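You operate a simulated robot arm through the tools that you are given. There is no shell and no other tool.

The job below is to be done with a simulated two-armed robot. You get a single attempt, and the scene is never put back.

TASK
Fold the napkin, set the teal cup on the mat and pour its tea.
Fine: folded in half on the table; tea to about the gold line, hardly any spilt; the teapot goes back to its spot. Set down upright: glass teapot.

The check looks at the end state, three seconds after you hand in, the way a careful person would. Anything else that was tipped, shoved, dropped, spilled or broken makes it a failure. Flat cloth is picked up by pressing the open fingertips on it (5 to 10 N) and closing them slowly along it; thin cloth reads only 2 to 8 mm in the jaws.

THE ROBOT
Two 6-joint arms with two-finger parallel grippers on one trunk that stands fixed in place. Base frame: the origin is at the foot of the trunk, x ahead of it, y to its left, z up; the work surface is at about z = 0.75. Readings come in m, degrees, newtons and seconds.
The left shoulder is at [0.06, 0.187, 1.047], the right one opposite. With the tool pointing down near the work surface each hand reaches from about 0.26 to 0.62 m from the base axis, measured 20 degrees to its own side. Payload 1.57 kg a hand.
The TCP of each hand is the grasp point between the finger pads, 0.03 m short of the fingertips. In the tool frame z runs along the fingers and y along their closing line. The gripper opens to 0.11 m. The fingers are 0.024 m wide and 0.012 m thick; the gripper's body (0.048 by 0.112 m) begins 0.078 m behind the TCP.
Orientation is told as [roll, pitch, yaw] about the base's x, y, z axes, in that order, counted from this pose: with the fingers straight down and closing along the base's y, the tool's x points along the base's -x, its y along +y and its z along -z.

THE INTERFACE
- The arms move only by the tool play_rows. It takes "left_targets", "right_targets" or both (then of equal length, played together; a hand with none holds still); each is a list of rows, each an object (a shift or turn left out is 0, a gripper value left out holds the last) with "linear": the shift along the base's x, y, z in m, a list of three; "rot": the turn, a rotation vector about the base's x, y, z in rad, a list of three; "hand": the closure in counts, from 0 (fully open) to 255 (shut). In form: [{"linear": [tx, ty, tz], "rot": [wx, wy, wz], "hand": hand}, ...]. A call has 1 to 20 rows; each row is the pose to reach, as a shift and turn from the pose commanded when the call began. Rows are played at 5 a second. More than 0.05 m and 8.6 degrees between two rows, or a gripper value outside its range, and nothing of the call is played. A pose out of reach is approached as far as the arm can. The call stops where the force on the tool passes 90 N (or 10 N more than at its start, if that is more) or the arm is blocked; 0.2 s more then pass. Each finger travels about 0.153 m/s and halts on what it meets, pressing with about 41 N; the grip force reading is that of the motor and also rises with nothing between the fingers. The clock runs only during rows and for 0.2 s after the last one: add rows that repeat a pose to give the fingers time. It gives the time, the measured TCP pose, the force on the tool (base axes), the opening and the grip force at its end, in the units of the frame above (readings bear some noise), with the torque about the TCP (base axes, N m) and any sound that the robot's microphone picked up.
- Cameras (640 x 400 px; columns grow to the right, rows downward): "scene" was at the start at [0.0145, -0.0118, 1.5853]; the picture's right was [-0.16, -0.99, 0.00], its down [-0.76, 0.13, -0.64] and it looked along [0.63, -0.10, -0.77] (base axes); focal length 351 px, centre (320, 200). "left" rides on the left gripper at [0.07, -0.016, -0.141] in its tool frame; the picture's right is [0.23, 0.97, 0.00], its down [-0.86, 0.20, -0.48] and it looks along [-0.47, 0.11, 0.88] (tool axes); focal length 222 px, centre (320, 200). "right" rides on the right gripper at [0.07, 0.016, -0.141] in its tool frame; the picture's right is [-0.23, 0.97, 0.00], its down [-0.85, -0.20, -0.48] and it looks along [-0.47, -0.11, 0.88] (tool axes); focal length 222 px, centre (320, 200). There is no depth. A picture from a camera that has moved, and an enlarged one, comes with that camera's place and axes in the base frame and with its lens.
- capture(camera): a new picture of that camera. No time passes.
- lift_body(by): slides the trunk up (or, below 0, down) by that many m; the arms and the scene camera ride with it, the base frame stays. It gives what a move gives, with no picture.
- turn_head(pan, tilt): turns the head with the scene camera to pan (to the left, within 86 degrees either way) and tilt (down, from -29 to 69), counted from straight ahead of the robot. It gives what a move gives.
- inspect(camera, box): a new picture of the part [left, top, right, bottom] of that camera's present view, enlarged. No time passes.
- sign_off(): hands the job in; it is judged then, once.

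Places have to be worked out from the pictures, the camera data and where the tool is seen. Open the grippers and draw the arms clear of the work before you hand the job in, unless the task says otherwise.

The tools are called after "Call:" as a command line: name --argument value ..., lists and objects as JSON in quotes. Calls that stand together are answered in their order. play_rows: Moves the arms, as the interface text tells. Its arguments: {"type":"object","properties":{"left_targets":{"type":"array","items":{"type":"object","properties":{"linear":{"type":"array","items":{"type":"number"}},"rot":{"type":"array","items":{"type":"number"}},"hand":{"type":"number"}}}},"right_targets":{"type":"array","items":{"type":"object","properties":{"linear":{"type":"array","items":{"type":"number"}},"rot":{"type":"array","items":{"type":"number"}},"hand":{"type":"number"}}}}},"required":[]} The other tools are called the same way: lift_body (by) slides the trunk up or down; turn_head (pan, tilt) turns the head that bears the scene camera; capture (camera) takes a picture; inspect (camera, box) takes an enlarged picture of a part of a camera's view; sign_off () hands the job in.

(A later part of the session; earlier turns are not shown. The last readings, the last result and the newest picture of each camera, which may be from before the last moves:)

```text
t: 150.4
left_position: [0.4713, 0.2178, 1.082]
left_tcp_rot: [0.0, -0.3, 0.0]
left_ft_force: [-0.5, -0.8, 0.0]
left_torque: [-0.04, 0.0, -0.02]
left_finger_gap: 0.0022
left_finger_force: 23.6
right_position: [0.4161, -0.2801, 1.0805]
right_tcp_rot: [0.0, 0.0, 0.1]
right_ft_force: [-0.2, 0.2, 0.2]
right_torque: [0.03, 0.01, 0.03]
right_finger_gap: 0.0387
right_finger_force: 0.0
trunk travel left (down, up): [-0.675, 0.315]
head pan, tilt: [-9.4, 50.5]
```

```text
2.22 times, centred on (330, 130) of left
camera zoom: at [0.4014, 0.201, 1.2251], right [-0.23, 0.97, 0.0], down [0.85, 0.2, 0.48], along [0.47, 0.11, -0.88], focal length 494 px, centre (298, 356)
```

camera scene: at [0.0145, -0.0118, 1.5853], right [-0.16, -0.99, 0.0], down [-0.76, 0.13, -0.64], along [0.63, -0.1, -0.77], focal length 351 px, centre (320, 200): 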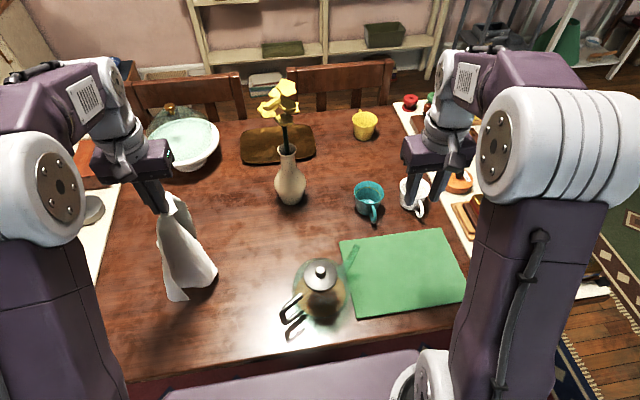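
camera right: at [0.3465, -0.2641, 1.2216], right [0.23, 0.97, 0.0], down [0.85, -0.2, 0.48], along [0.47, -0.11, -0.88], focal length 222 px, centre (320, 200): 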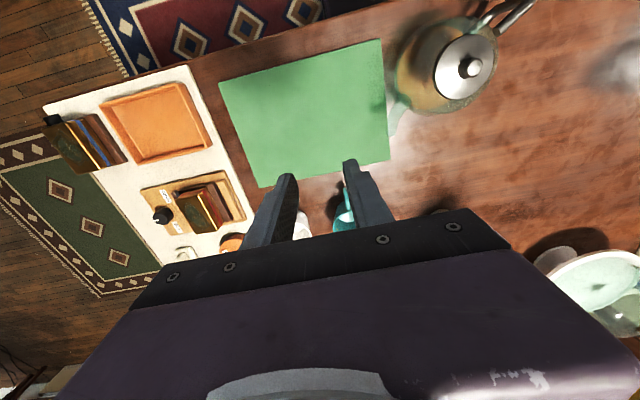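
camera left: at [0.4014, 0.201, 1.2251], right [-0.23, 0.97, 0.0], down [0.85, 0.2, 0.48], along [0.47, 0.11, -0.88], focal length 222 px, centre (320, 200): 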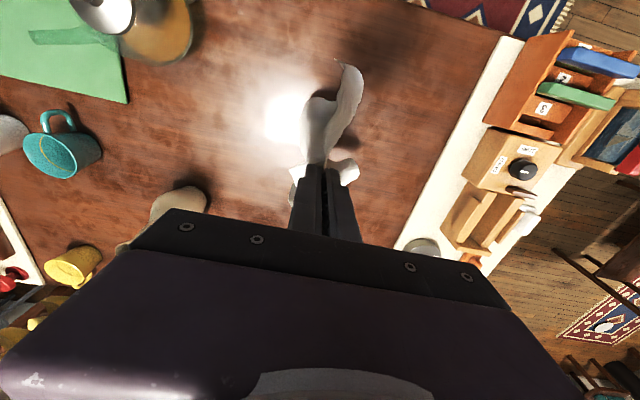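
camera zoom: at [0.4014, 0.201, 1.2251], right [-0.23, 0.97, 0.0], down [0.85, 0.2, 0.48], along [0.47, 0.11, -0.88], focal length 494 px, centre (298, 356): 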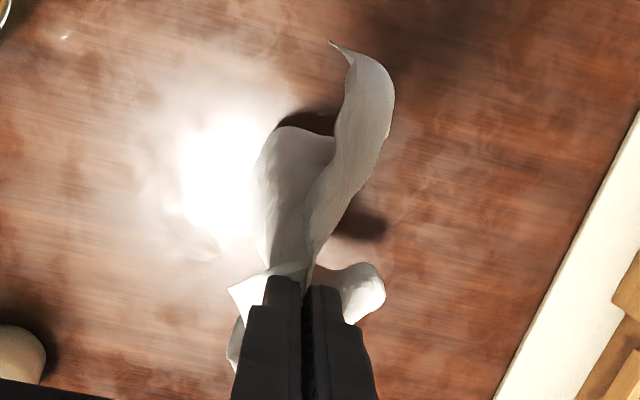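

A free corner (C2) hangs toward the robot at about (0.376, 0.220, 0.852). I'll catch it in the air with the right hand. First I shift the left hand right and forward so C2 comes within easy reach of the right arm.

Call:
play_rows --left_targets '[{"linear": [0.008, -0.015, 0.0]}, {"linear": [0.016, -0.03, 0.0]}, {"linear": [0.024, -0.045, 0.005]}, {"linear": [0.032, -0.06, 0.01]}, {"linear": [0.035, -0.068, 0.01]}, {"linear": [0.035, -0.068, 0.01]}, {"linear": [0.035, -0.068, 0.01]}]'

Call:
inspect --camera "scene" --box '[150, 160, 280, 310]'

Call:
inspect --camera "left" --box '[240, 40, 420, 220]'

```text
t: 152.0
left_position: [0.5085, 0.1516, 1.0938]
left_tcp_rot: [0.0, -0.4, -0.1]
left_ft_force: [-1.0, -0.5, -1.1]
left_torque: [0.0, -0.06, -0.02]
left_finger_gap: 0.0024
left_finger_force: 23.4
right_position: [0.4169, -0.2815, 1.0797]
right_tcp_rot: [-0.1, 0.0, 0.0]
right_ft_force: [0.4, 1.5, 0.1]
right_torque: [0.0, 0.0, 0.0]
right_finger_gap: 0.039
right_finger_force: 0.0
trunk travel left (down, up): [-0.675, 0.315]
head pan, tilt: [-9.4, 50.5]
```

```text
2.67 times, centred on (215, 235) of scene
camera zoom: at [0.0147, -0.0119, 1.5853], right [-0.16, -0.99, 0.0], down [-0.76, 0.13, -0.64], along [0.63, -0.1, -0.77], focal length 936 px, centre (600, 107)
```

zoom: 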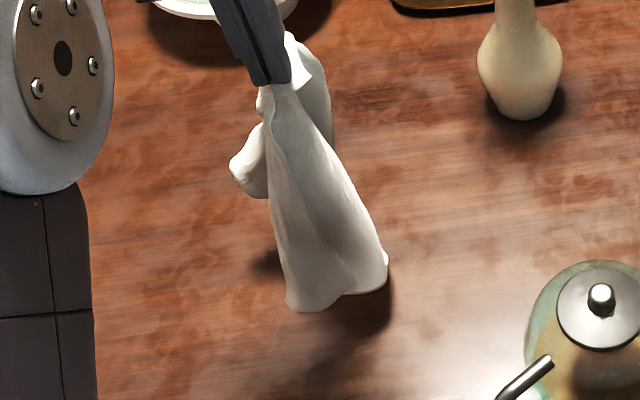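

```text
2.22 times, centred on (330, 130) of left
camera zoom: at [0.4376, 0.1338, 1.2345], right [-0.23, 0.97, 0.0], down [0.85, 0.2, 0.48], along [0.47, 0.11, -0.88], focal length 494 px, centre (298, 356)
```

zoom: 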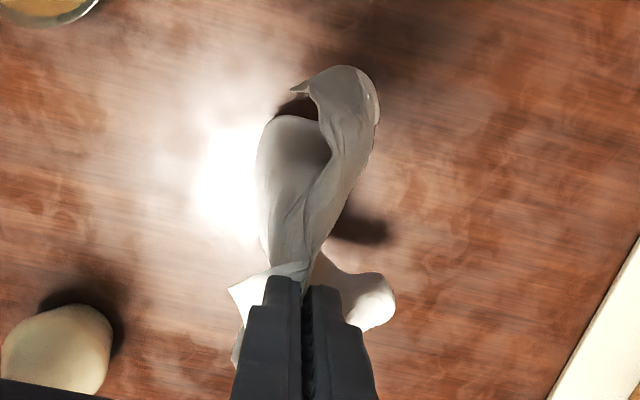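

The cloth settled with its lower end near (0.44, 0.135, 0.82–0.84). I bring the right hand in tilted 40°, passing above the teapot at a safe height, to approach it from the robot's side.

Call:
play_rows --right_targets '[{"linear": [-0.015, 0.03, -0.01], "rot": [0, -0.12, 0], "hand": 60}, {"linear": [-0.03, 0.06, -0.02], "rot": [0, -0.24, 0], "hand": 23}, {"linear": [-0.045, 0.09, -0.03], "rot": [0, -0.36, 0], "hand": 23}, {"linear": [-0.06, 0.12, -0.045], "rot": [0, -0.48, 0], "hand": 23}, {"linear": [-0.075, 0.155, -0.06], "rot": [0, -0.6, 0], "hand": 23}, {"linear": [-0.085, 0.195, -0.075], "rot": [0, -0.7, 0], "hand": 23}, {"linear": [-0.09, 0.235, -0.085], "rot": [0, -0.7, 0], "hand": 23}, {"linear": [-0.09, 0.28, -0.09], "rot": [0, -0.7, 0], "hand": 23}, {"linear": [-0.09, 0.325, -0.09], "rot": [0, -0.7, 0], "hand": 23}, {"linear": [-0.09, 0.37, -0.09], "rot": [0, -0.7, 0], "hand": 23}, {"linear": [-0.09, 0.415, -0.1], "rot": [0, -0.7, 0], "hand": 23}, {"linear": [-0.09, 0.42, -0.12], "rot": [0, -0.7, 0], "hand": 23}]'

Call:
capture --camera "right"

Call:
capture --camera "scene"

Call:
capture --camera "left"

```text
t: 154.6
left_position: [0.5095, 0.1505, 1.0915]
left_tcp_rot: [0.1, -0.4, -0.1]
left_ft_force: [0.0, 0.2, -1.1]
left_torque: [-0.02, 0.02, 0.01]
left_finger_gap: 0.0021
left_finger_force: 23.5
right_position: [0.3287, 0.1399, 0.9613]
right_tcp_rot: [0.0, -40.3, -0.4]
right_ft_force: [23.8, -1.1, 14.5]
right_torque: [0.28, 3.85, -0.12]
right_finger_gap: 0.1002
right_finger_force: 0.1
right hand out of reach, approached as far as the arm can: row 4, 5, 6, 7
trunk travel left (down, up): [-0.675, 0.315]
head pan, tilt: [-9.4, 50.5]
```

```text
taken
camera right: at [0.1839, 0.157, 1.0246], right [0.18, 0.97, 0.15], down [0.34, -0.2, 0.92], along [0.92, -0.11, -0.37], focal length 222 px, centre (320, 200)
```

right: 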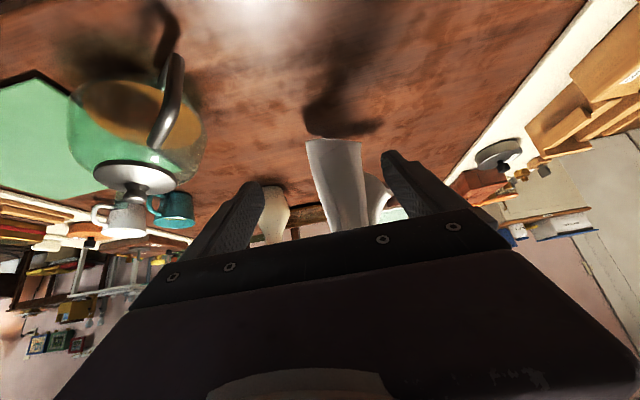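

```text
taken
camera scene: at [0.0149, -0.0116, 1.5853], right [-0.16, -0.99, 0.0], down [-0.76, 0.13, -0.64], along [0.63, -0.1, -0.77], focal length 351 px, centre (320, 200)
```

scene: 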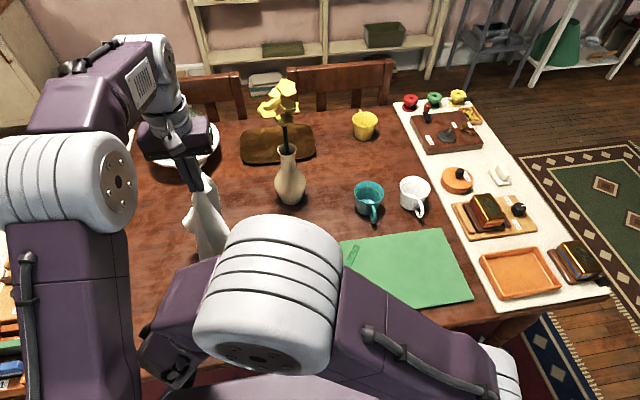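

```text
taken
camera left: at [0.4377, 0.1341, 1.2345], right [-0.23, 0.97, 0.0], down [0.85, 0.2, 0.48], along [0.47, 0.11, -0.88], focal length 222 px, centre (320, 200)
```

left: 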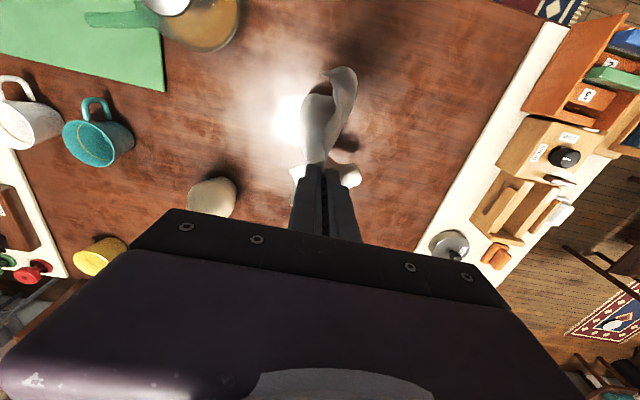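

The right wrist camera is bumping the robot's own left upper arm (24 N), so I move forward at once, which also carries the open fingers around the hanging strip. Its lower end is about (0.43, 0.158, 0.847).

Call:
play_rows --right_targets '[{"linear": [0.03, 0.003, -0.01]}, {"linear": [0.055, 0.008, -0.035]}, {"linear": [0.08, 0.014, -0.06]}, {"linear": [0.1, 0.017, -0.08]}, {"linear": [0.106, 0.017, -0.092]}, {"linear": [0.106, 0.017, -0.092]}]'

Call:
capture --camera "right"

Call:
capture --camera "left"

```text
t: 156.0
left_position: [0.5074, 0.1511, 1.0925]
left_tcp_rot: [-0.1, -0.2, 0.1]
left_ft_force: [0.3, 0.2, -0.2]
left_torque: [-0.01, 0.04, 0.01]
left_finger_gap: 0.0022
left_finger_force: 23.4
right_position: [0.4339, 0.1557, 0.8683]
right_tcp_rot: [0.0, -40.1, 0.0]
right_ft_force: [0.4, 0.6, 0.5]
right_torque: [0.01, 0.02, 0.01]
right_finger_gap: 0.1001
right_finger_force: 0.1
trunk travel left (down, up): [-0.675, 0.315]
head pan, tilt: [-9.4, 50.5]
```

```text
taken
camera right: at [0.289, 0.1723, 0.9318], right [0.17, 0.97, 0.15], down [0.35, -0.2, 0.92], along [0.92, -0.11, -0.37], focal length 222 px, centre (320, 200)
```

right: 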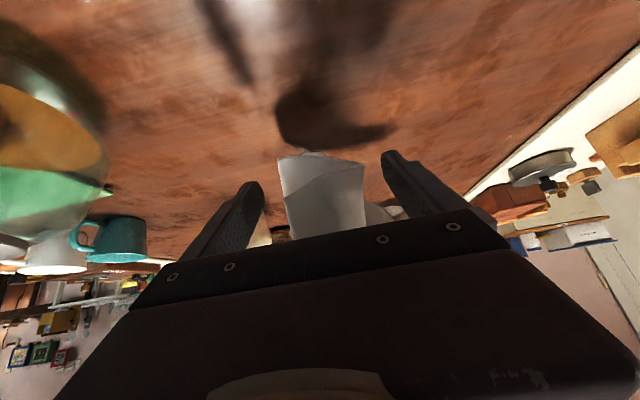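

```text
taken
camera left: at [0.4374, 0.134, 1.2346], right [-0.23, 0.97, 0.0], down [0.85, 0.2, 0.48], along [0.47, 0.11, -0.88], focal length 222 px, centre (320, 200)
```

left: 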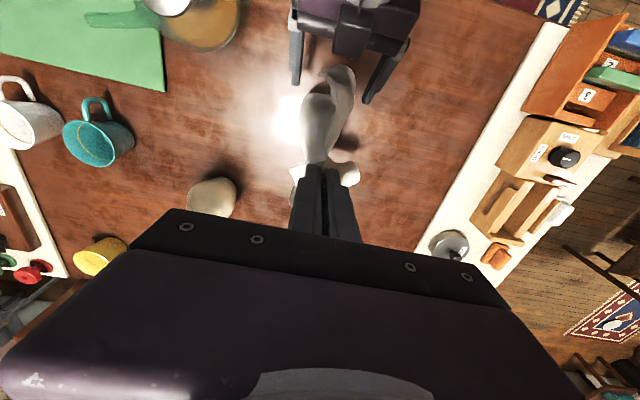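

Call:
inspect --camera "left" --box '[260, 20, 400, 190]'

Call:
inspect --camera "right" --box '[220, 130, 420, 250]'

```text
2.35 times, centred on (330, 105) of left
camera zoom: at [0.4374, 0.134, 1.2346], right [-0.23, 0.97, 0.0], down [0.85, 0.2, 0.48], along [0.47, 0.11, -0.88], focal length 523 px, centre (296, 424)
```

zoom: 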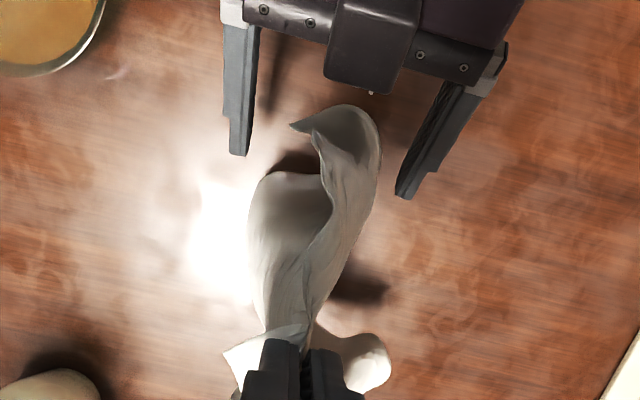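

```text
3.20 times, centred on (320, 190) of right
camera zoom: at [0.289, 0.1723, 0.9318], right [0.17, 0.97, 0.15], down [0.35, -0.2, 0.92], along [0.92, -0.11, -0.37], focal length 711 px, centre (320, 232)
```

zoom: 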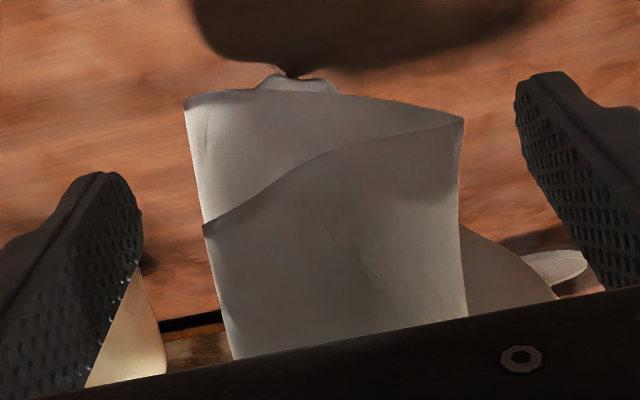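

The corner C2 is right at the right hand's grasp point, (0.433, 0.130, 0.869). I close the right fingers on this front panel.

Call:
play_rows --right_targets '[{"hand": 60}, {"hand": 100}, {"hand": 130}, {"hand": 160}, {"hand": 185}, {"hand": 210}, {"hand": 235}, {"hand": 255}, {"hand": 255}, {"hand": 255}]'

Call:
inspect --camera "left" --box '[260, 20, 400, 190]'

Call:
inspect --camera "right" --box '[220, 110, 420, 250]'

```text
t: 158.2
left_position: [0.5088, 0.1506, 1.0927]
left_tcp_rot: [0.0, -0.3, -0.1]
left_ft_force: [-0.1, 0.2, -0.8]
left_torque: [0.03, -0.02, 0.04]
left_finger_gap: 0.0022
left_finger_force: 24.2
right_position: [0.4333, 0.1554, 0.8677]
right_tcp_rot: [-0.1, -40.1, 0.0]
right_ft_force: [-0.6, -0.5, 0.4]
right_torque: [0.0, 0.0, 0.02]
right_finger_gap: 0.0117
right_finger_force: 29.1
trunk travel left (down, up): [-0.675, 0.315]
head pan, tilt: [-9.4, 50.5]
```

```text
2.35 times, centred on (330, 105) of left
camera zoom: at [0.4374, 0.134, 1.2346], right [-0.23, 0.97, 0.0], down [0.85, 0.2, 0.48], along [0.47, 0.11, -0.88], focal length 523 px, centre (296, 424)
```

zoom: 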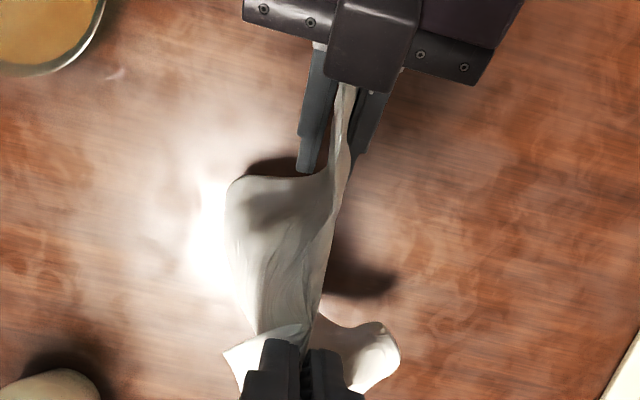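

```text
2.86 times, centred on (320, 180) of right
camera zoom: at [0.2888, 0.1724, 0.932], right [0.17, 0.97, 0.15], down [0.35, -0.2, 0.92], along [0.92, -0.11, -0.37], focal length 635 px, centre (320, 257)
```

zoom: 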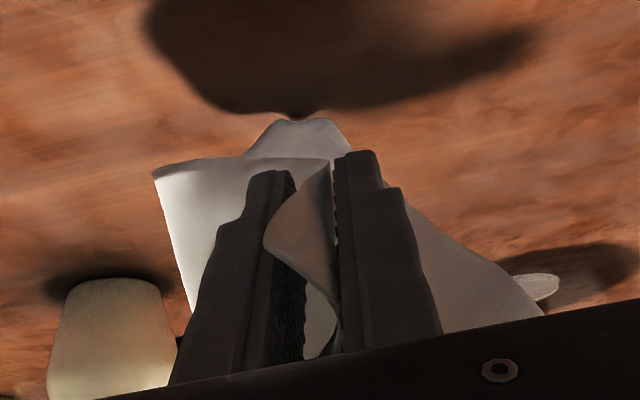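

The right hand holds the C2 panel (11.7 mm bunch, 29 N). Now I bring the hands to equal height and separate them along y, watching for tension, to see how the cloth stretches between them.

Call:
play_rows --left_targets '[{"linear": [-0.008, 0.025, -0.005]}, {"linear": [-0.016, 0.05, -0.01]}, {"linear": [-0.024, 0.075, -0.015]}, {"linear": [-0.032, 0.1, -0.02]}, {"linear": [-0.04, 0.12, -0.025]}, {"linear": [-0.04, 0.12, -0.025]}]' --right_targets '[{"linear": [0.0, -0.002, 0.03]}, {"linear": [0.0, -0.004, 0.06]}, {"linear": [0.0, -0.008, 0.095]}, {"linear": [0.0, -0.012, 0.13]}, {"linear": [0.0, -0.016, 0.165]}, {"linear": [0.0, -0.016, 0.165]}]'

Call:
capture --camera "scene"

Call:
capture --camera "left"

Call:
capture --camera "right"

```text
t: 159.6
left_position: [0.4675, 0.2704, 1.0657]
left_tcp_rot: [-0.1, -0.3, -0.2]
left_ft_force: [0.7, -1.0, -0.1]
left_torque: [0.0, -0.01, -0.01]
left_finger_gap: 0.0022
left_finger_force: 23.8
right_position: [0.4338, 0.1387, 1.0307]
right_tcp_rot: [0.0, -40.1, -0.2]
right_ft_force: [-0.1, -0.2, -0.4]
right_torque: [0.03, 0.02, 0.0]
right_finger_gap: 0.0115
right_finger_force: 28.6
trunk travel left (down, up): [-0.675, 0.315]
head pan, tilt: [-9.4, 50.5]
```

```text
taken
camera scene: at [0.015, -0.0117, 1.5852], right [-0.16, -0.99, 0.0], down [-0.76, 0.13, -0.64], along [0.63, -0.1, -0.77], focal length 351 px, centre (320, 200)
```

scene: 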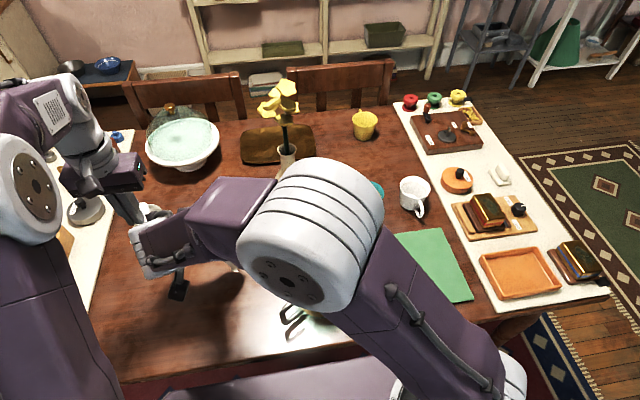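

```text
taken
camera left: at [0.3972, 0.2531, 1.2078], right [-0.23, 0.97, 0.0], down [0.85, 0.2, 0.48], along [0.47, 0.11, -0.88], focal length 222 px, centre (320, 200)
```

left: 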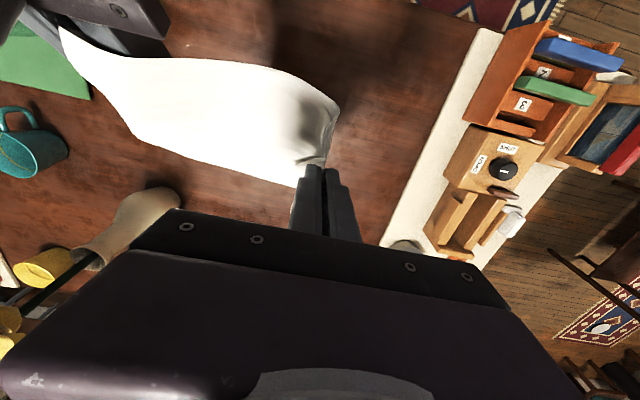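

```text
taken
camera right: at [0.2881, 0.1557, 1.0948], right [0.17, 0.97, 0.15], down [0.35, -0.2, 0.92], along [0.92, -0.11, -0.37], focal length 222 px, centre (320, 200)
```

right: 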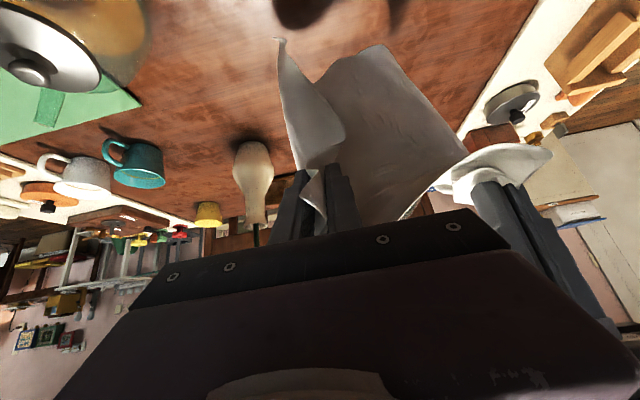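

The cloth now hangs as an open sheet between the hands. I separate them a little further, in small steps, to find the taut width.

Call:
play_rows --left_targets '[{"linear": [-0.005, 0.015, -0.008]}, {"linear": [-0.01, 0.03, -0.015]}, {"linear": [-0.015, 0.045, -0.02]}, {"linear": [-0.015, 0.045, -0.02]}]' --right_targets '[{"linear": [0.003, -0.008, 0.008]}, {"linear": [0.006, -0.016, 0.012]}, {"linear": [0.01, -0.025, 0.016]}, {"linear": [0.01, -0.025, 0.016]}]'

Call:
capture --camera "left"

Call:
capture --camera "right"

```text
t: 160.6
left_position: [0.454, 0.3128, 1.0474]
left_tcp_rot: [-0.4, -0.3, 0.1]
left_ft_force: [-0.2, -34.3, 12.4]
left_torque: [-1.12, 0.23, 0.6]
left_finger_gap: 0.0073
left_finger_force: 26.4
right_position: [0.4438, 0.1174, 1.048]
right_tcp_rot: [0.3, -40.1, 0.1]
right_ft_force: [0.9, 34.0, -12.2]
right_torque: [-1.38, -0.08, -0.33]
right_finger_gap: 0.0065
right_finger_force: 26.4
trunk travel left (down, up): [-0.675, 0.315]
head pan, tilt: [-9.4, 50.5]
```

```text
taken
camera left: at [0.3829, 0.2971, 1.189], right [-0.23, 0.97, -0.01], down [0.85, 0.2, 0.48], along [0.47, 0.1, -0.88], focal length 222 px, centre (320, 200)
```

left: 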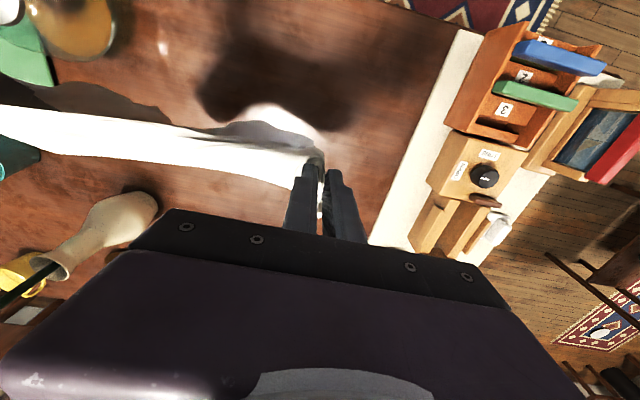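

```text
taken
camera right: at [0.2981, 0.1331, 1.1113], right [0.17, 0.97, 0.15], down [0.35, -0.2, 0.92], along [0.92, -0.1, -0.37], focal length 222 px, centre (320, 200)
```

right: 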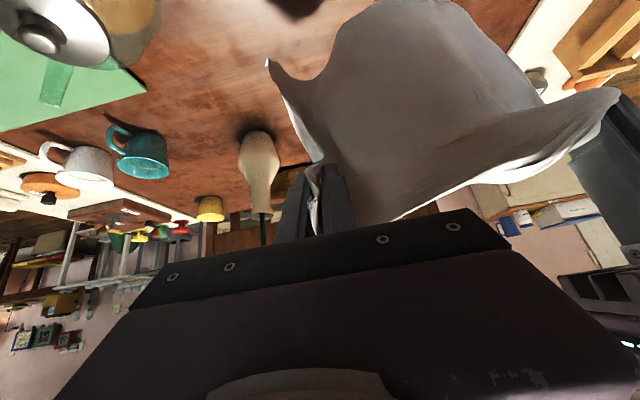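

The sheet is taut at 19.5 cm between the pinches (34 N), so these are two adjacent corners. I ease to about 17.5 cm and move both hands back toward the robot, so I can lay the hanging sheet down and fold it in the correct sense.

Call:
play_rows --left_targets '[{"linear": [0.0, -0.01, 0.0]}, {"linear": [-0.015, -0.01, 0.0]}, {"linear": [-0.03, -0.01, 0.0]}, {"linear": [-0.045, -0.01, 0.0]}, {"linear": [-0.06, -0.01, 0.0]}, {"linear": [-0.065, -0.01, 0.0]}, {"linear": [-0.065, -0.01, 0.0]}]' --right_targets '[{"linear": [0.0, 0.01, 0.0]}, {"linear": [-0.015, 0.01, 0.0], "rot": [0, 0.06, 0]}, {"linear": [-0.03, 0.01, 0.0], "rot": [0, 0.12, 0]}, {"linear": [-0.045, 0.01, 0.0], "rot": [0, 0.18, 0]}, {"linear": [-0.06, 0.01, 0.0], "rot": [0, 0.24, 0]}, {"linear": [-0.065, 0.01, 0.0], "rot": [0, 0.3, 0]}, {"linear": [-0.065, 0.01, 0.0], "rot": [0, 0.3, 0]}]'

Call:
capture --camera "scene"

Call:
capture --camera "left"

Call:
capture --camera "right"

```text
t: 162.2
left_position: [0.3874, 0.3065, 1.0468]
left_tcp_rot: [0.1, -0.3, 0.0]
left_ft_force: [1.0, -13.5, 5.1]
left_torque: [-0.34, 0.08, 0.29]
left_finger_gap: 0.0021
left_finger_force: 23.8
right_position: [0.3772, 0.1254, 1.0476]
right_tcp_rot: [0.0, -23.0, 0.0]
right_ft_force: [-0.5, 14.9, -4.6]
right_torque: [-0.61, -0.06, 0.0]
right_finger_gap: 0.0023
right_finger_force: 23.6
trunk travel left (down, up): [-0.675, 0.315]
head pan, tilt: [-9.4, 50.5]
```

```text
taken
camera scene: at [0.0145, -0.0116, 1.5853], right [-0.16, -0.99, 0.0], down [-0.76, 0.13, -0.64], along [0.63, -0.1, -0.77], focal length 351 px, centre (320, 200)
```

scene: 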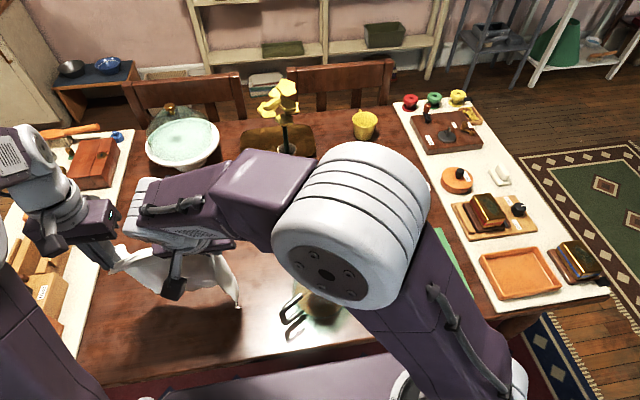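

```text
taken
camera left: at [0.317, 0.2894, 1.1888], right [-0.23, 0.97, 0.0], down [0.85, 0.2, 0.48], along [0.47, 0.11, -0.88], focal length 222 px, centre (320, 200)
```

left: 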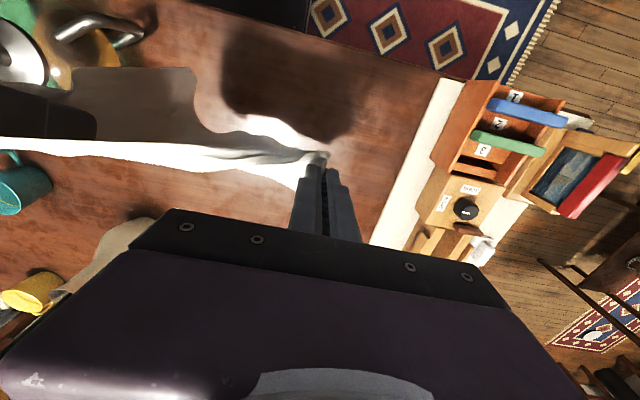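

```text
taken
camera right: at [0.2582, 0.1416, 1.1511], right [0.21, 0.97, 0.09], down [0.6, -0.2, 0.77], along [0.77, -0.11, -0.63], focal length 222 px, centre (320, 200)
```

right: 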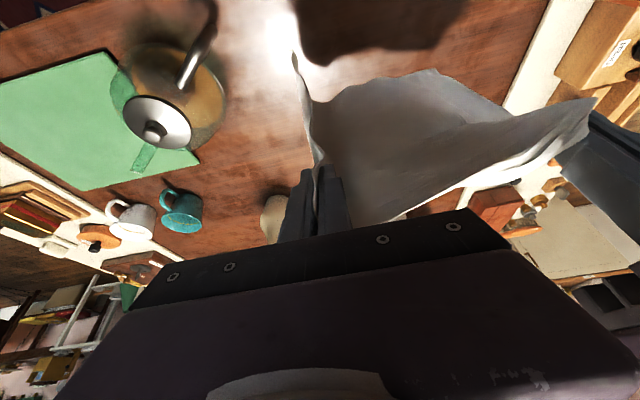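

The sheet hangs well: tension 14 N, bottom edge near z≈0.80 at x≈0.37. I slacken it slightly and lay the lower half down, lowering while moving away from the robot.

Call:
play_rows --left_targets '[{"linear": [0.0, -0.005, -0.03]}, {"linear": [0.01, -0.006, -0.055]}, {"linear": [0.03, -0.006, -0.075]}, {"linear": [0.055, -0.006, -0.09]}, {"linear": [0.08, -0.006, -0.105]}, {"linear": [0.105, -0.006, -0.12]}, {"linear": [0.125, -0.006, -0.135]}, {"linear": [0.138, -0.006, -0.15]}, {"linear": [0.138, -0.006, -0.15]}]' --right_targets '[{"linear": [0.0, 0.0, -0.03]}, {"linear": [0.01, 0.0, -0.055]}, {"linear": [0.03, 0.0, -0.075]}, {"linear": [0.055, 0.0, -0.09]}, {"linear": [0.08, 0.0, -0.105]}, {"linear": [0.105, 0.0, -0.12]}, {"linear": [0.13, 0.0, -0.135]}, {"linear": [0.145, 0.0, -0.15]}, {"linear": [0.145, 0.0, -0.15]}]'

Call:
capture --camera "scene"

Call:
capture --camera "left"

Call:
capture --camera "right"

```text
t: 164.2
left_position: [0.527, 0.3005, 0.8993]
left_tcp_rot: [0.1, -0.3, 0.0]
left_ft_force: [0.5, -3.5, 1.7]
left_torque: [-0.11, -0.02, 0.03]
left_finger_gap: 0.002
left_finger_force: 23.7
right_position: [0.5217, 0.1245, 0.8978]
right_tcp_rot: [0.0, -22.8, 0.0]
right_ft_force: [-0.2, 3.2, -2.1]
right_torque: [-0.17, -0.02, 0.03]
right_finger_gap: 0.002
right_finger_force: 24.5
trunk travel left (down, up): [-0.675, 0.315]
head pan, tilt: [-9.4, 50.5]
```

```text
taken
camera scene: at [0.0136, -0.0118, 1.5853], right [-0.16, -0.99, 0.0], down [-0.76, 0.13, -0.64], along [0.63, -0.1, -0.77], focal length 351 px, centre (320, 200)
```

scene: 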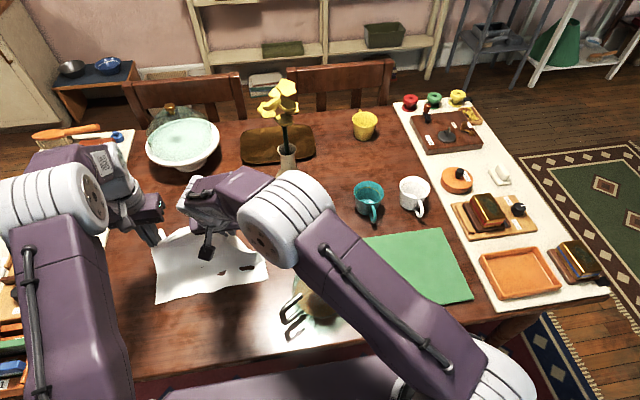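

```text
taken
camera left: at [0.4571, 0.2834, 1.0411], right [-0.23, 0.97, 0.0], down [0.85, 0.2, 0.48], along [0.47, 0.11, -0.88], focal length 222 px, centre (320, 200)
```

left: 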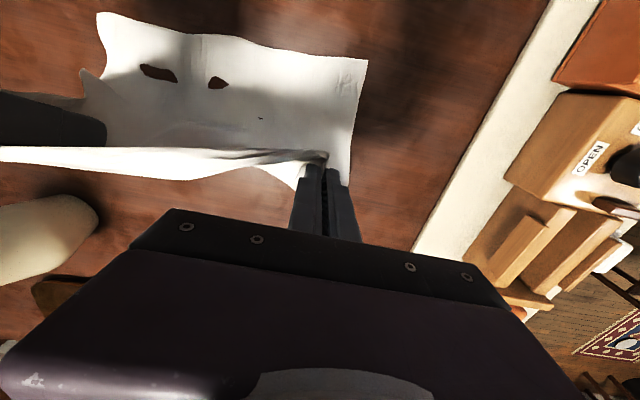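

```text
taken
camera right: at [0.4023, 0.141, 1.0021], right [0.21, 0.97, 0.09], down [0.6, -0.2, 0.77], along [0.77, -0.11, -0.63], focal length 222 px, centre (320, 200)
```

right: 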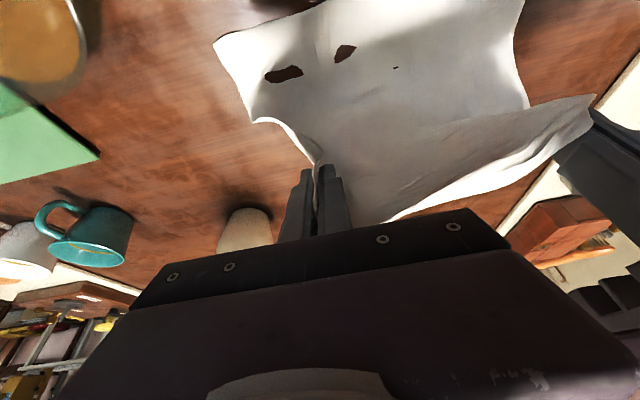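

Excellent: the napkin is now well spread, with the lower half flat and a straight near edge from (0.453, 0.05) to (0.429, 0.33). To put the fold at mid-cloth, I carry the held edge another 5.5 cm outward at the same height, tilting both hands for reach.

Call:
play_rows --left_targets '[{"linear": [0.01, 0.0, -0.002], "rot": [0, -0.07, 0]}, {"linear": [0.022, 0.0, -0.005], "rot": [0, -0.14, 0]}, {"linear": [0.034, 0.0, -0.008], "rot": [0, -0.21, 0]}, {"linear": [0.045, 0.0, -0.012], "rot": [0, -0.28, 0]}, {"linear": [0.052, 0.0, -0.016], "rot": [0, -0.35, 0]}, {"linear": [0.052, 0.0, -0.016], "rot": [0, -0.35, 0]}]' --right_targets '[{"linear": [0.01, 0.0, -0.002], "rot": [0, -0.08, 0]}, {"linear": [0.022, 0.0, -0.005], "rot": [0, -0.16, 0]}, {"linear": [0.034, 0.0, -0.008], "rot": [0, -0.24, 0]}, {"linear": [0.045, 0.0, -0.012], "rot": [0, -0.32, 0]}, {"linear": [0.052, 0.0, -0.016], "rot": [0, -0.4, 0]}, {"linear": [0.052, 0.0, -0.016], "rot": [0, -0.4, 0]}]'

Call:
capture --camera "scene"

Call:
capture --camera "left"

Call:
capture --camera "right"

```text
t: 165.6
left_position: [0.5792, 0.3, 0.8824]
left_tcp_rot: [0.2, -20.4, 0.0]
left_ft_force: [-0.6, -2.5, 1.2]
left_torque: [-0.1, 0.06, 0.02]
left_finger_gap: 0.0018
left_finger_force: 23.5
right_position: [0.5751, 0.1251, 0.8817]
right_tcp_rot: [0.0, -46.0, 0.0]
right_ft_force: [0.5, 3.1, -1.0]
right_torque: [-0.09, -0.03, -0.03]
right_finger_gap: 0.0023
right_finger_force: 23.3
trunk travel left (down, up): [-0.675, 0.315]
head pan, tilt: [-9.4, 50.5]
```

```text
taken
camera scene: at [0.0146, -0.0118, 1.5853], right [-0.16, -0.99, 0.0], down [-0.76, 0.13, -0.64], along [0.63, -0.1, -0.77], focal length 351 px, centre (320, 200)
```

scene: 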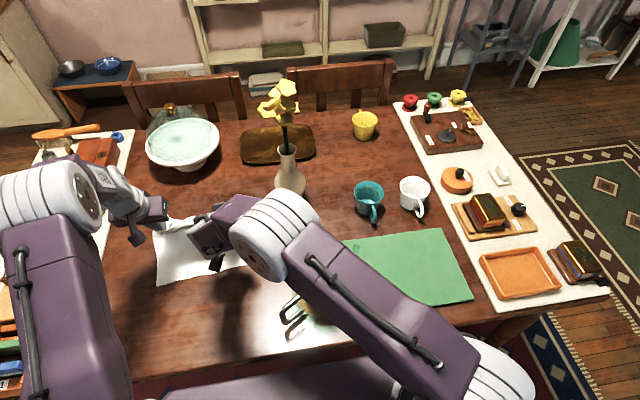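

```text
taken
camera left: at [0.4637, 0.283, 0.9915], right [-0.21, 0.97, -0.08], down [0.64, 0.2, 0.75], along [0.74, 0.11, -0.66], focal length 222 px, centre (320, 200)
```

left: 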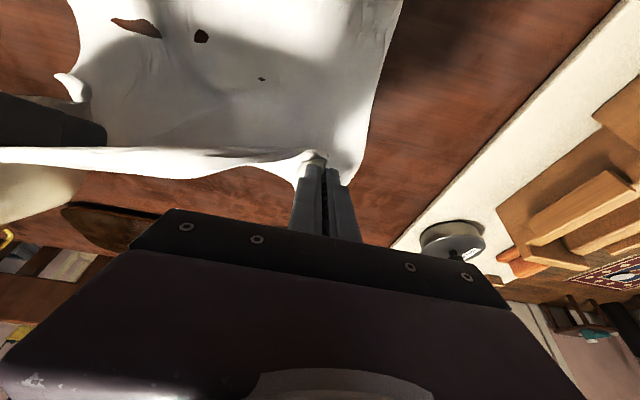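

```text
taken
camera right: at [0.4236, 0.1417, 0.9307], right [0.16, 0.97, 0.16], down [0.25, -0.2, 0.95], along [0.95, -0.11, -0.28], focal length 222 px, centre (320, 200)
```

right: 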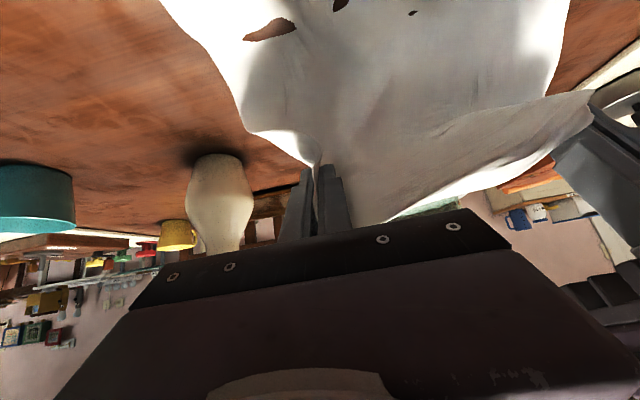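

The sheet still hangs evenly, though its near edge slid outward to about x≈0.49. Now I bring the held edge back and down onto the near edge to complete the fold.

Call:
play_rows --left_targets '[{"linear": [-0.006, 0.0, -0.012]}, {"linear": [-0.015, 0.0, -0.026]}, {"linear": [-0.026, 0.0, -0.04]}, {"linear": [-0.037, 0.0, -0.055]}, {"linear": [-0.047, 0.0, -0.07]}, {"linear": [-0.053, 0.0, -0.083]}, {"linear": [-0.055, 0.0, -0.09]}, {"linear": [-0.055, 0.0, -0.09]}]' --right_targets '[{"linear": [-0.006, 0.0, -0.012]}, {"linear": [-0.015, 0.0, -0.026]}, {"linear": [-0.026, 0.0, -0.04]}, {"linear": [-0.037, 0.0, -0.055]}, {"linear": [-0.047, 0.0, -0.07]}, {"linear": [-0.053, 0.0, -0.083]}, {"linear": [-0.055, 0.0, -0.092]}, {"linear": [-0.055, 0.0, -0.092]}]'

Call:
capture --camera "left"

Call:
capture --camera "right"

Call:
inspect --camera "scene" --box '[110, 180, 290, 320]'

```text
t: 167.4
left_position: [0.5233, 0.2999, 0.7914]
left_tcp_rot: [0.0, -20.3, -0.1]
left_ft_force: [0.1, -2.0, 0.9]
left_torque: [-0.11, 0.04, 0.02]
left_finger_gap: 0.0024
left_finger_force: 23.6
right_position: [0.518, 0.1252, 0.7901]
right_tcp_rot: [-0.1, -45.7, -0.1]
right_ft_force: [0.3, 2.1, -0.1]
right_torque: [-0.13, -0.03, -0.08]
right_finger_gap: 0.0024
right_finger_force: 23.9
trunk travel left (down, up): [-0.675, 0.315]
head pan, tilt: [-9.4, 50.5]
```

```text
taken
camera left: at [0.4081, 0.2834, 0.9005], right [-0.21, 0.97, -0.08], down [0.64, 0.2, 0.75], along [0.74, 0.11, -0.66], focal length 222 px, centre (320, 200)
```

left: 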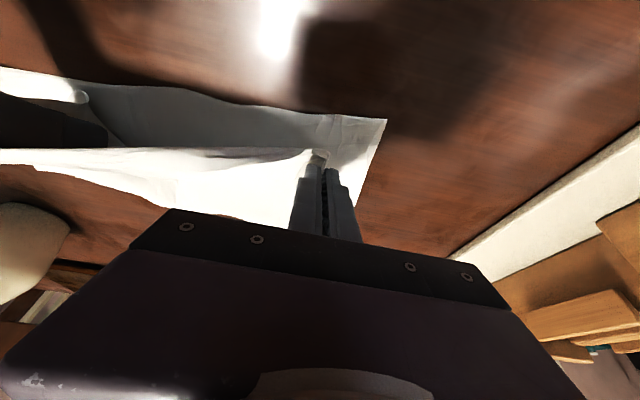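

```text
taken
camera right: at [0.3693, 0.142, 0.8391], right [0.16, 0.97, 0.16], down [0.25, -0.2, 0.95], along [0.95, -0.11, -0.28], focal length 222 px, centre (320, 200)
```

right: 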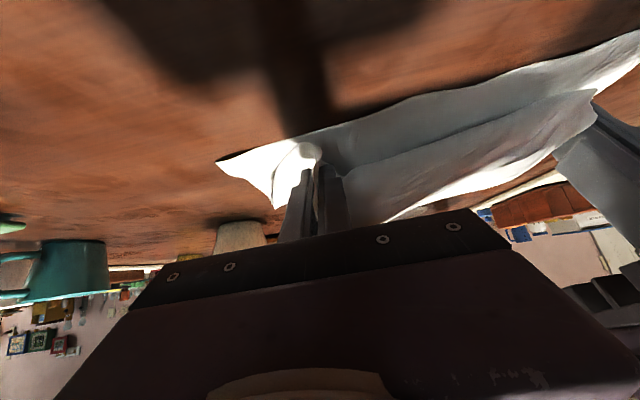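

```text
2.86 times, centred on (200, 250) of scene
camera zoom: at [0.0144, -0.0117, 1.5853], right [-0.16, -0.99, 0.0], down [-0.76, 0.13, -0.64], along [0.63, -0.1, -0.77], focal length 1002 px, centre (663, 57)
```

zoom: 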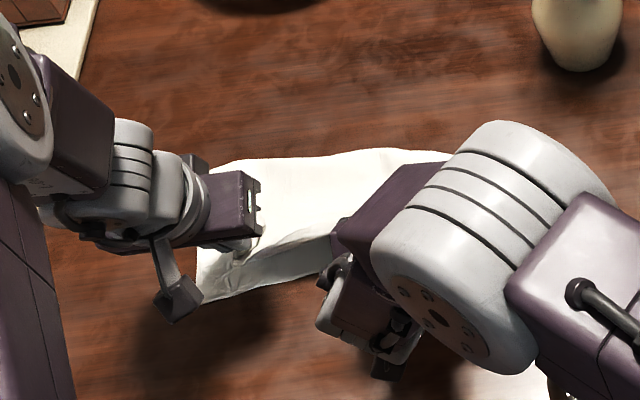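

The fold is nearly closed. I zoom in to see exactly where the held edge lies relative to the near edge.

Call:
inspect --camera "left" --box '[200, 60, 420, 220]'

Call:
inspect --camera "right" --box '[200, 60, 440, 240]'

Call:
inspect --camera "left" --box '[0, 50, 240, 210]'

```text
2.50 times, centred on (310, 140) of left
camera zoom: at [0.4081, 0.2834, 0.9005], right [-0.21, 0.97, -0.08], down [0.64, 0.2, 0.75], along [0.74, 0.11, -0.66], focal length 555 px, centre (345, 350)
```

zoom: 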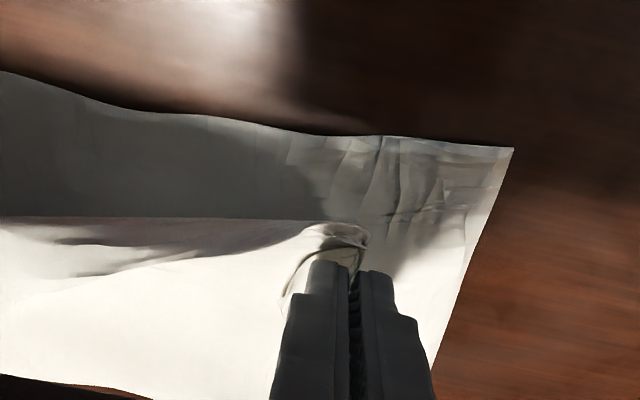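

```text
2.22 times, centred on (320, 150) of right
camera zoom: at [0.3693, 0.142, 0.8391], right [0.16, 0.97, 0.16], down [0.25, -0.2, 0.95], along [0.95, -0.11, -0.28], focal length 494 px, centre (320, 311)
```

zoom: 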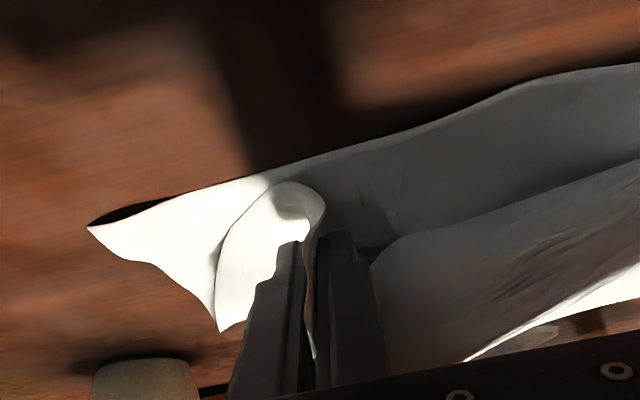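

```text
2.50 times, centred on (120, 130) of left
camera zoom: at [0.4081, 0.2834, 0.9005], right [-0.21, 0.97, -0.08], down [0.64, 0.2, 0.75], along [0.74, 0.11, -0.66], focal length 555 px, centre (820, 375)
```

zoom: 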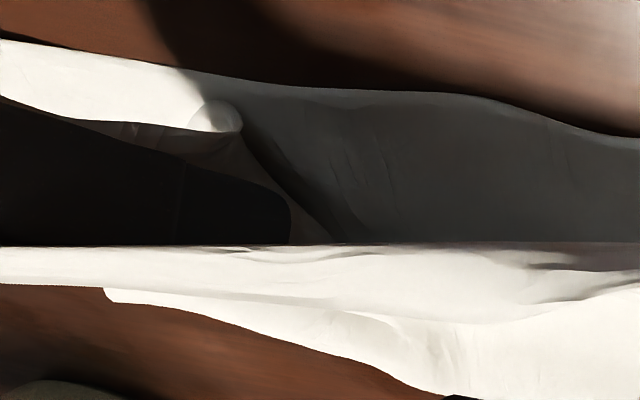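

The fold line lies at x≈0.624, the near edge at x≈0.477, and the held line at 0.522 with its small flap in front. That is about half. I lower the last few millimetres and release with the same outward-smoothing opening.

Call:
play_rows --left_targets '[{"linear": [-0.004, 0, -0.003], "hand": 255}, {"linear": [-0.006, 0, -0.004], "hand": 255}, {"linear": [-0.006, 0.0022, -0.004], "hand": 245}, {"linear": [-0.006, 0.0043, -0.004], "hand": 235}, {"linear": [-0.006, 0.0065, -0.004], "hand": 225}, {"linear": [-0.006, 0.0086, -0.004], "hand": 215}, {"linear": [-0.006, 0.0108, -0.004], "hand": 205}, {"linear": [-0.006, 0.0129, -0.004], "hand": 195}, {"linear": [-0.006, 0.0151, -0.004], "hand": 185}, {"linear": [-0.006, 0.0173, -0.004], "hand": 175}, {"linear": [-0.006, 0.0194, -0.004], "hand": 165}, {"linear": [-0.006, 0.0216, -0.004], "hand": 155}, {"linear": [-0.006, 0.025, -0.004], "hand": 139}, {"linear": [-0.006, 0.025, -0.004], "hand": 139}]' --right_targets '[{"linear": [-0.004, 0, -0.003], "hand": 255}, {"linear": [-0.006, 0, -0.004], "hand": 255}, {"linear": [-0.006, -0.0022, -0.004], "hand": 245}, {"linear": [-0.006, -0.0043, -0.004], "hand": 235}, {"linear": [-0.006, -0.0065, -0.004], "hand": 225}, {"linear": [-0.006, -0.0086, -0.004], "hand": 215}, {"linear": [-0.006, -0.0108, -0.004], "hand": 205}, {"linear": [-0.006, -0.0129, -0.004], "hand": 195}, {"linear": [-0.006, -0.0151, -0.004], "hand": 185}, {"linear": [-0.006, -0.0173, -0.004], "hand": 175}, {"linear": [-0.006, -0.0194, -0.004], "hand": 165}, {"linear": [-0.006, -0.0216, -0.004], "hand": 155}, {"linear": [-0.006, -0.025, -0.004], "hand": 139}, {"linear": [-0.006, -0.025, -0.004], "hand": 139}]'

Call:
capture --camera "left"

Call:
capture --camera "right"

```text
t: 170.4
left_position: [0.5175, 0.3251, 0.7868]
left_tcp_rot: [-0.1, -20.3, 0.0]
left_ft_force: [0.3, 0.6, -0.6]
left_torque: [-0.02, 0.0, 0.02]
left_finger_gap: 0.0504
left_finger_force: 0.2
right_position: [0.5137, 0.1004, 0.7862]
right_tcp_rot: [0.0, -45.7, -0.1]
right_ft_force: [0.6, 0.4, 0.6]
right_torque: [0.02, 0.0, -0.02]
right_finger_gap: 0.0503
right_finger_force: 0.2
trunk travel left (down, up): [-0.675, 0.315]
head pan, tilt: [-9.4, 50.5]
```

```text
taken
camera left: at [0.4021, 0.3083, 0.8971], right [-0.21, 0.97, -0.08], down [0.64, 0.2, 0.75], along [0.74, 0.11, -0.66], focal length 222 px, centre (320, 200)
```

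left: 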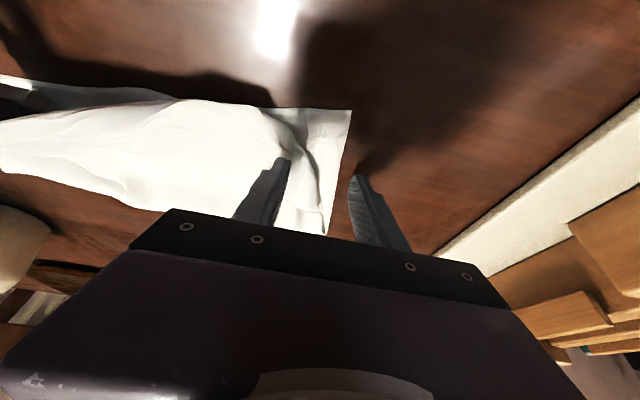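

```text
taken
camera right: at [0.3637, 0.1172, 0.8349], right [0.16, 0.97, 0.16], down [0.25, -0.2, 0.95], along [0.95, -0.11, -0.28], focal length 222 px, centre (320, 200)
```

right: 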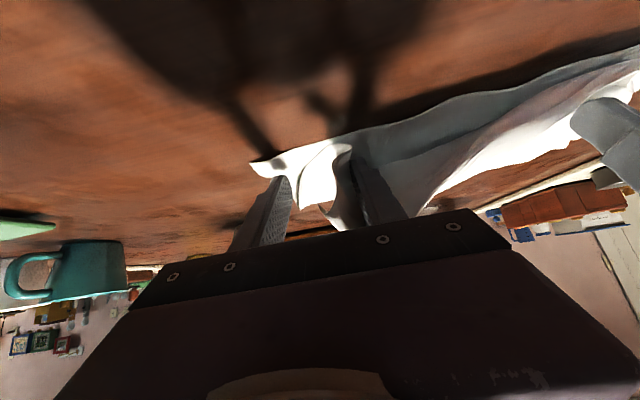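

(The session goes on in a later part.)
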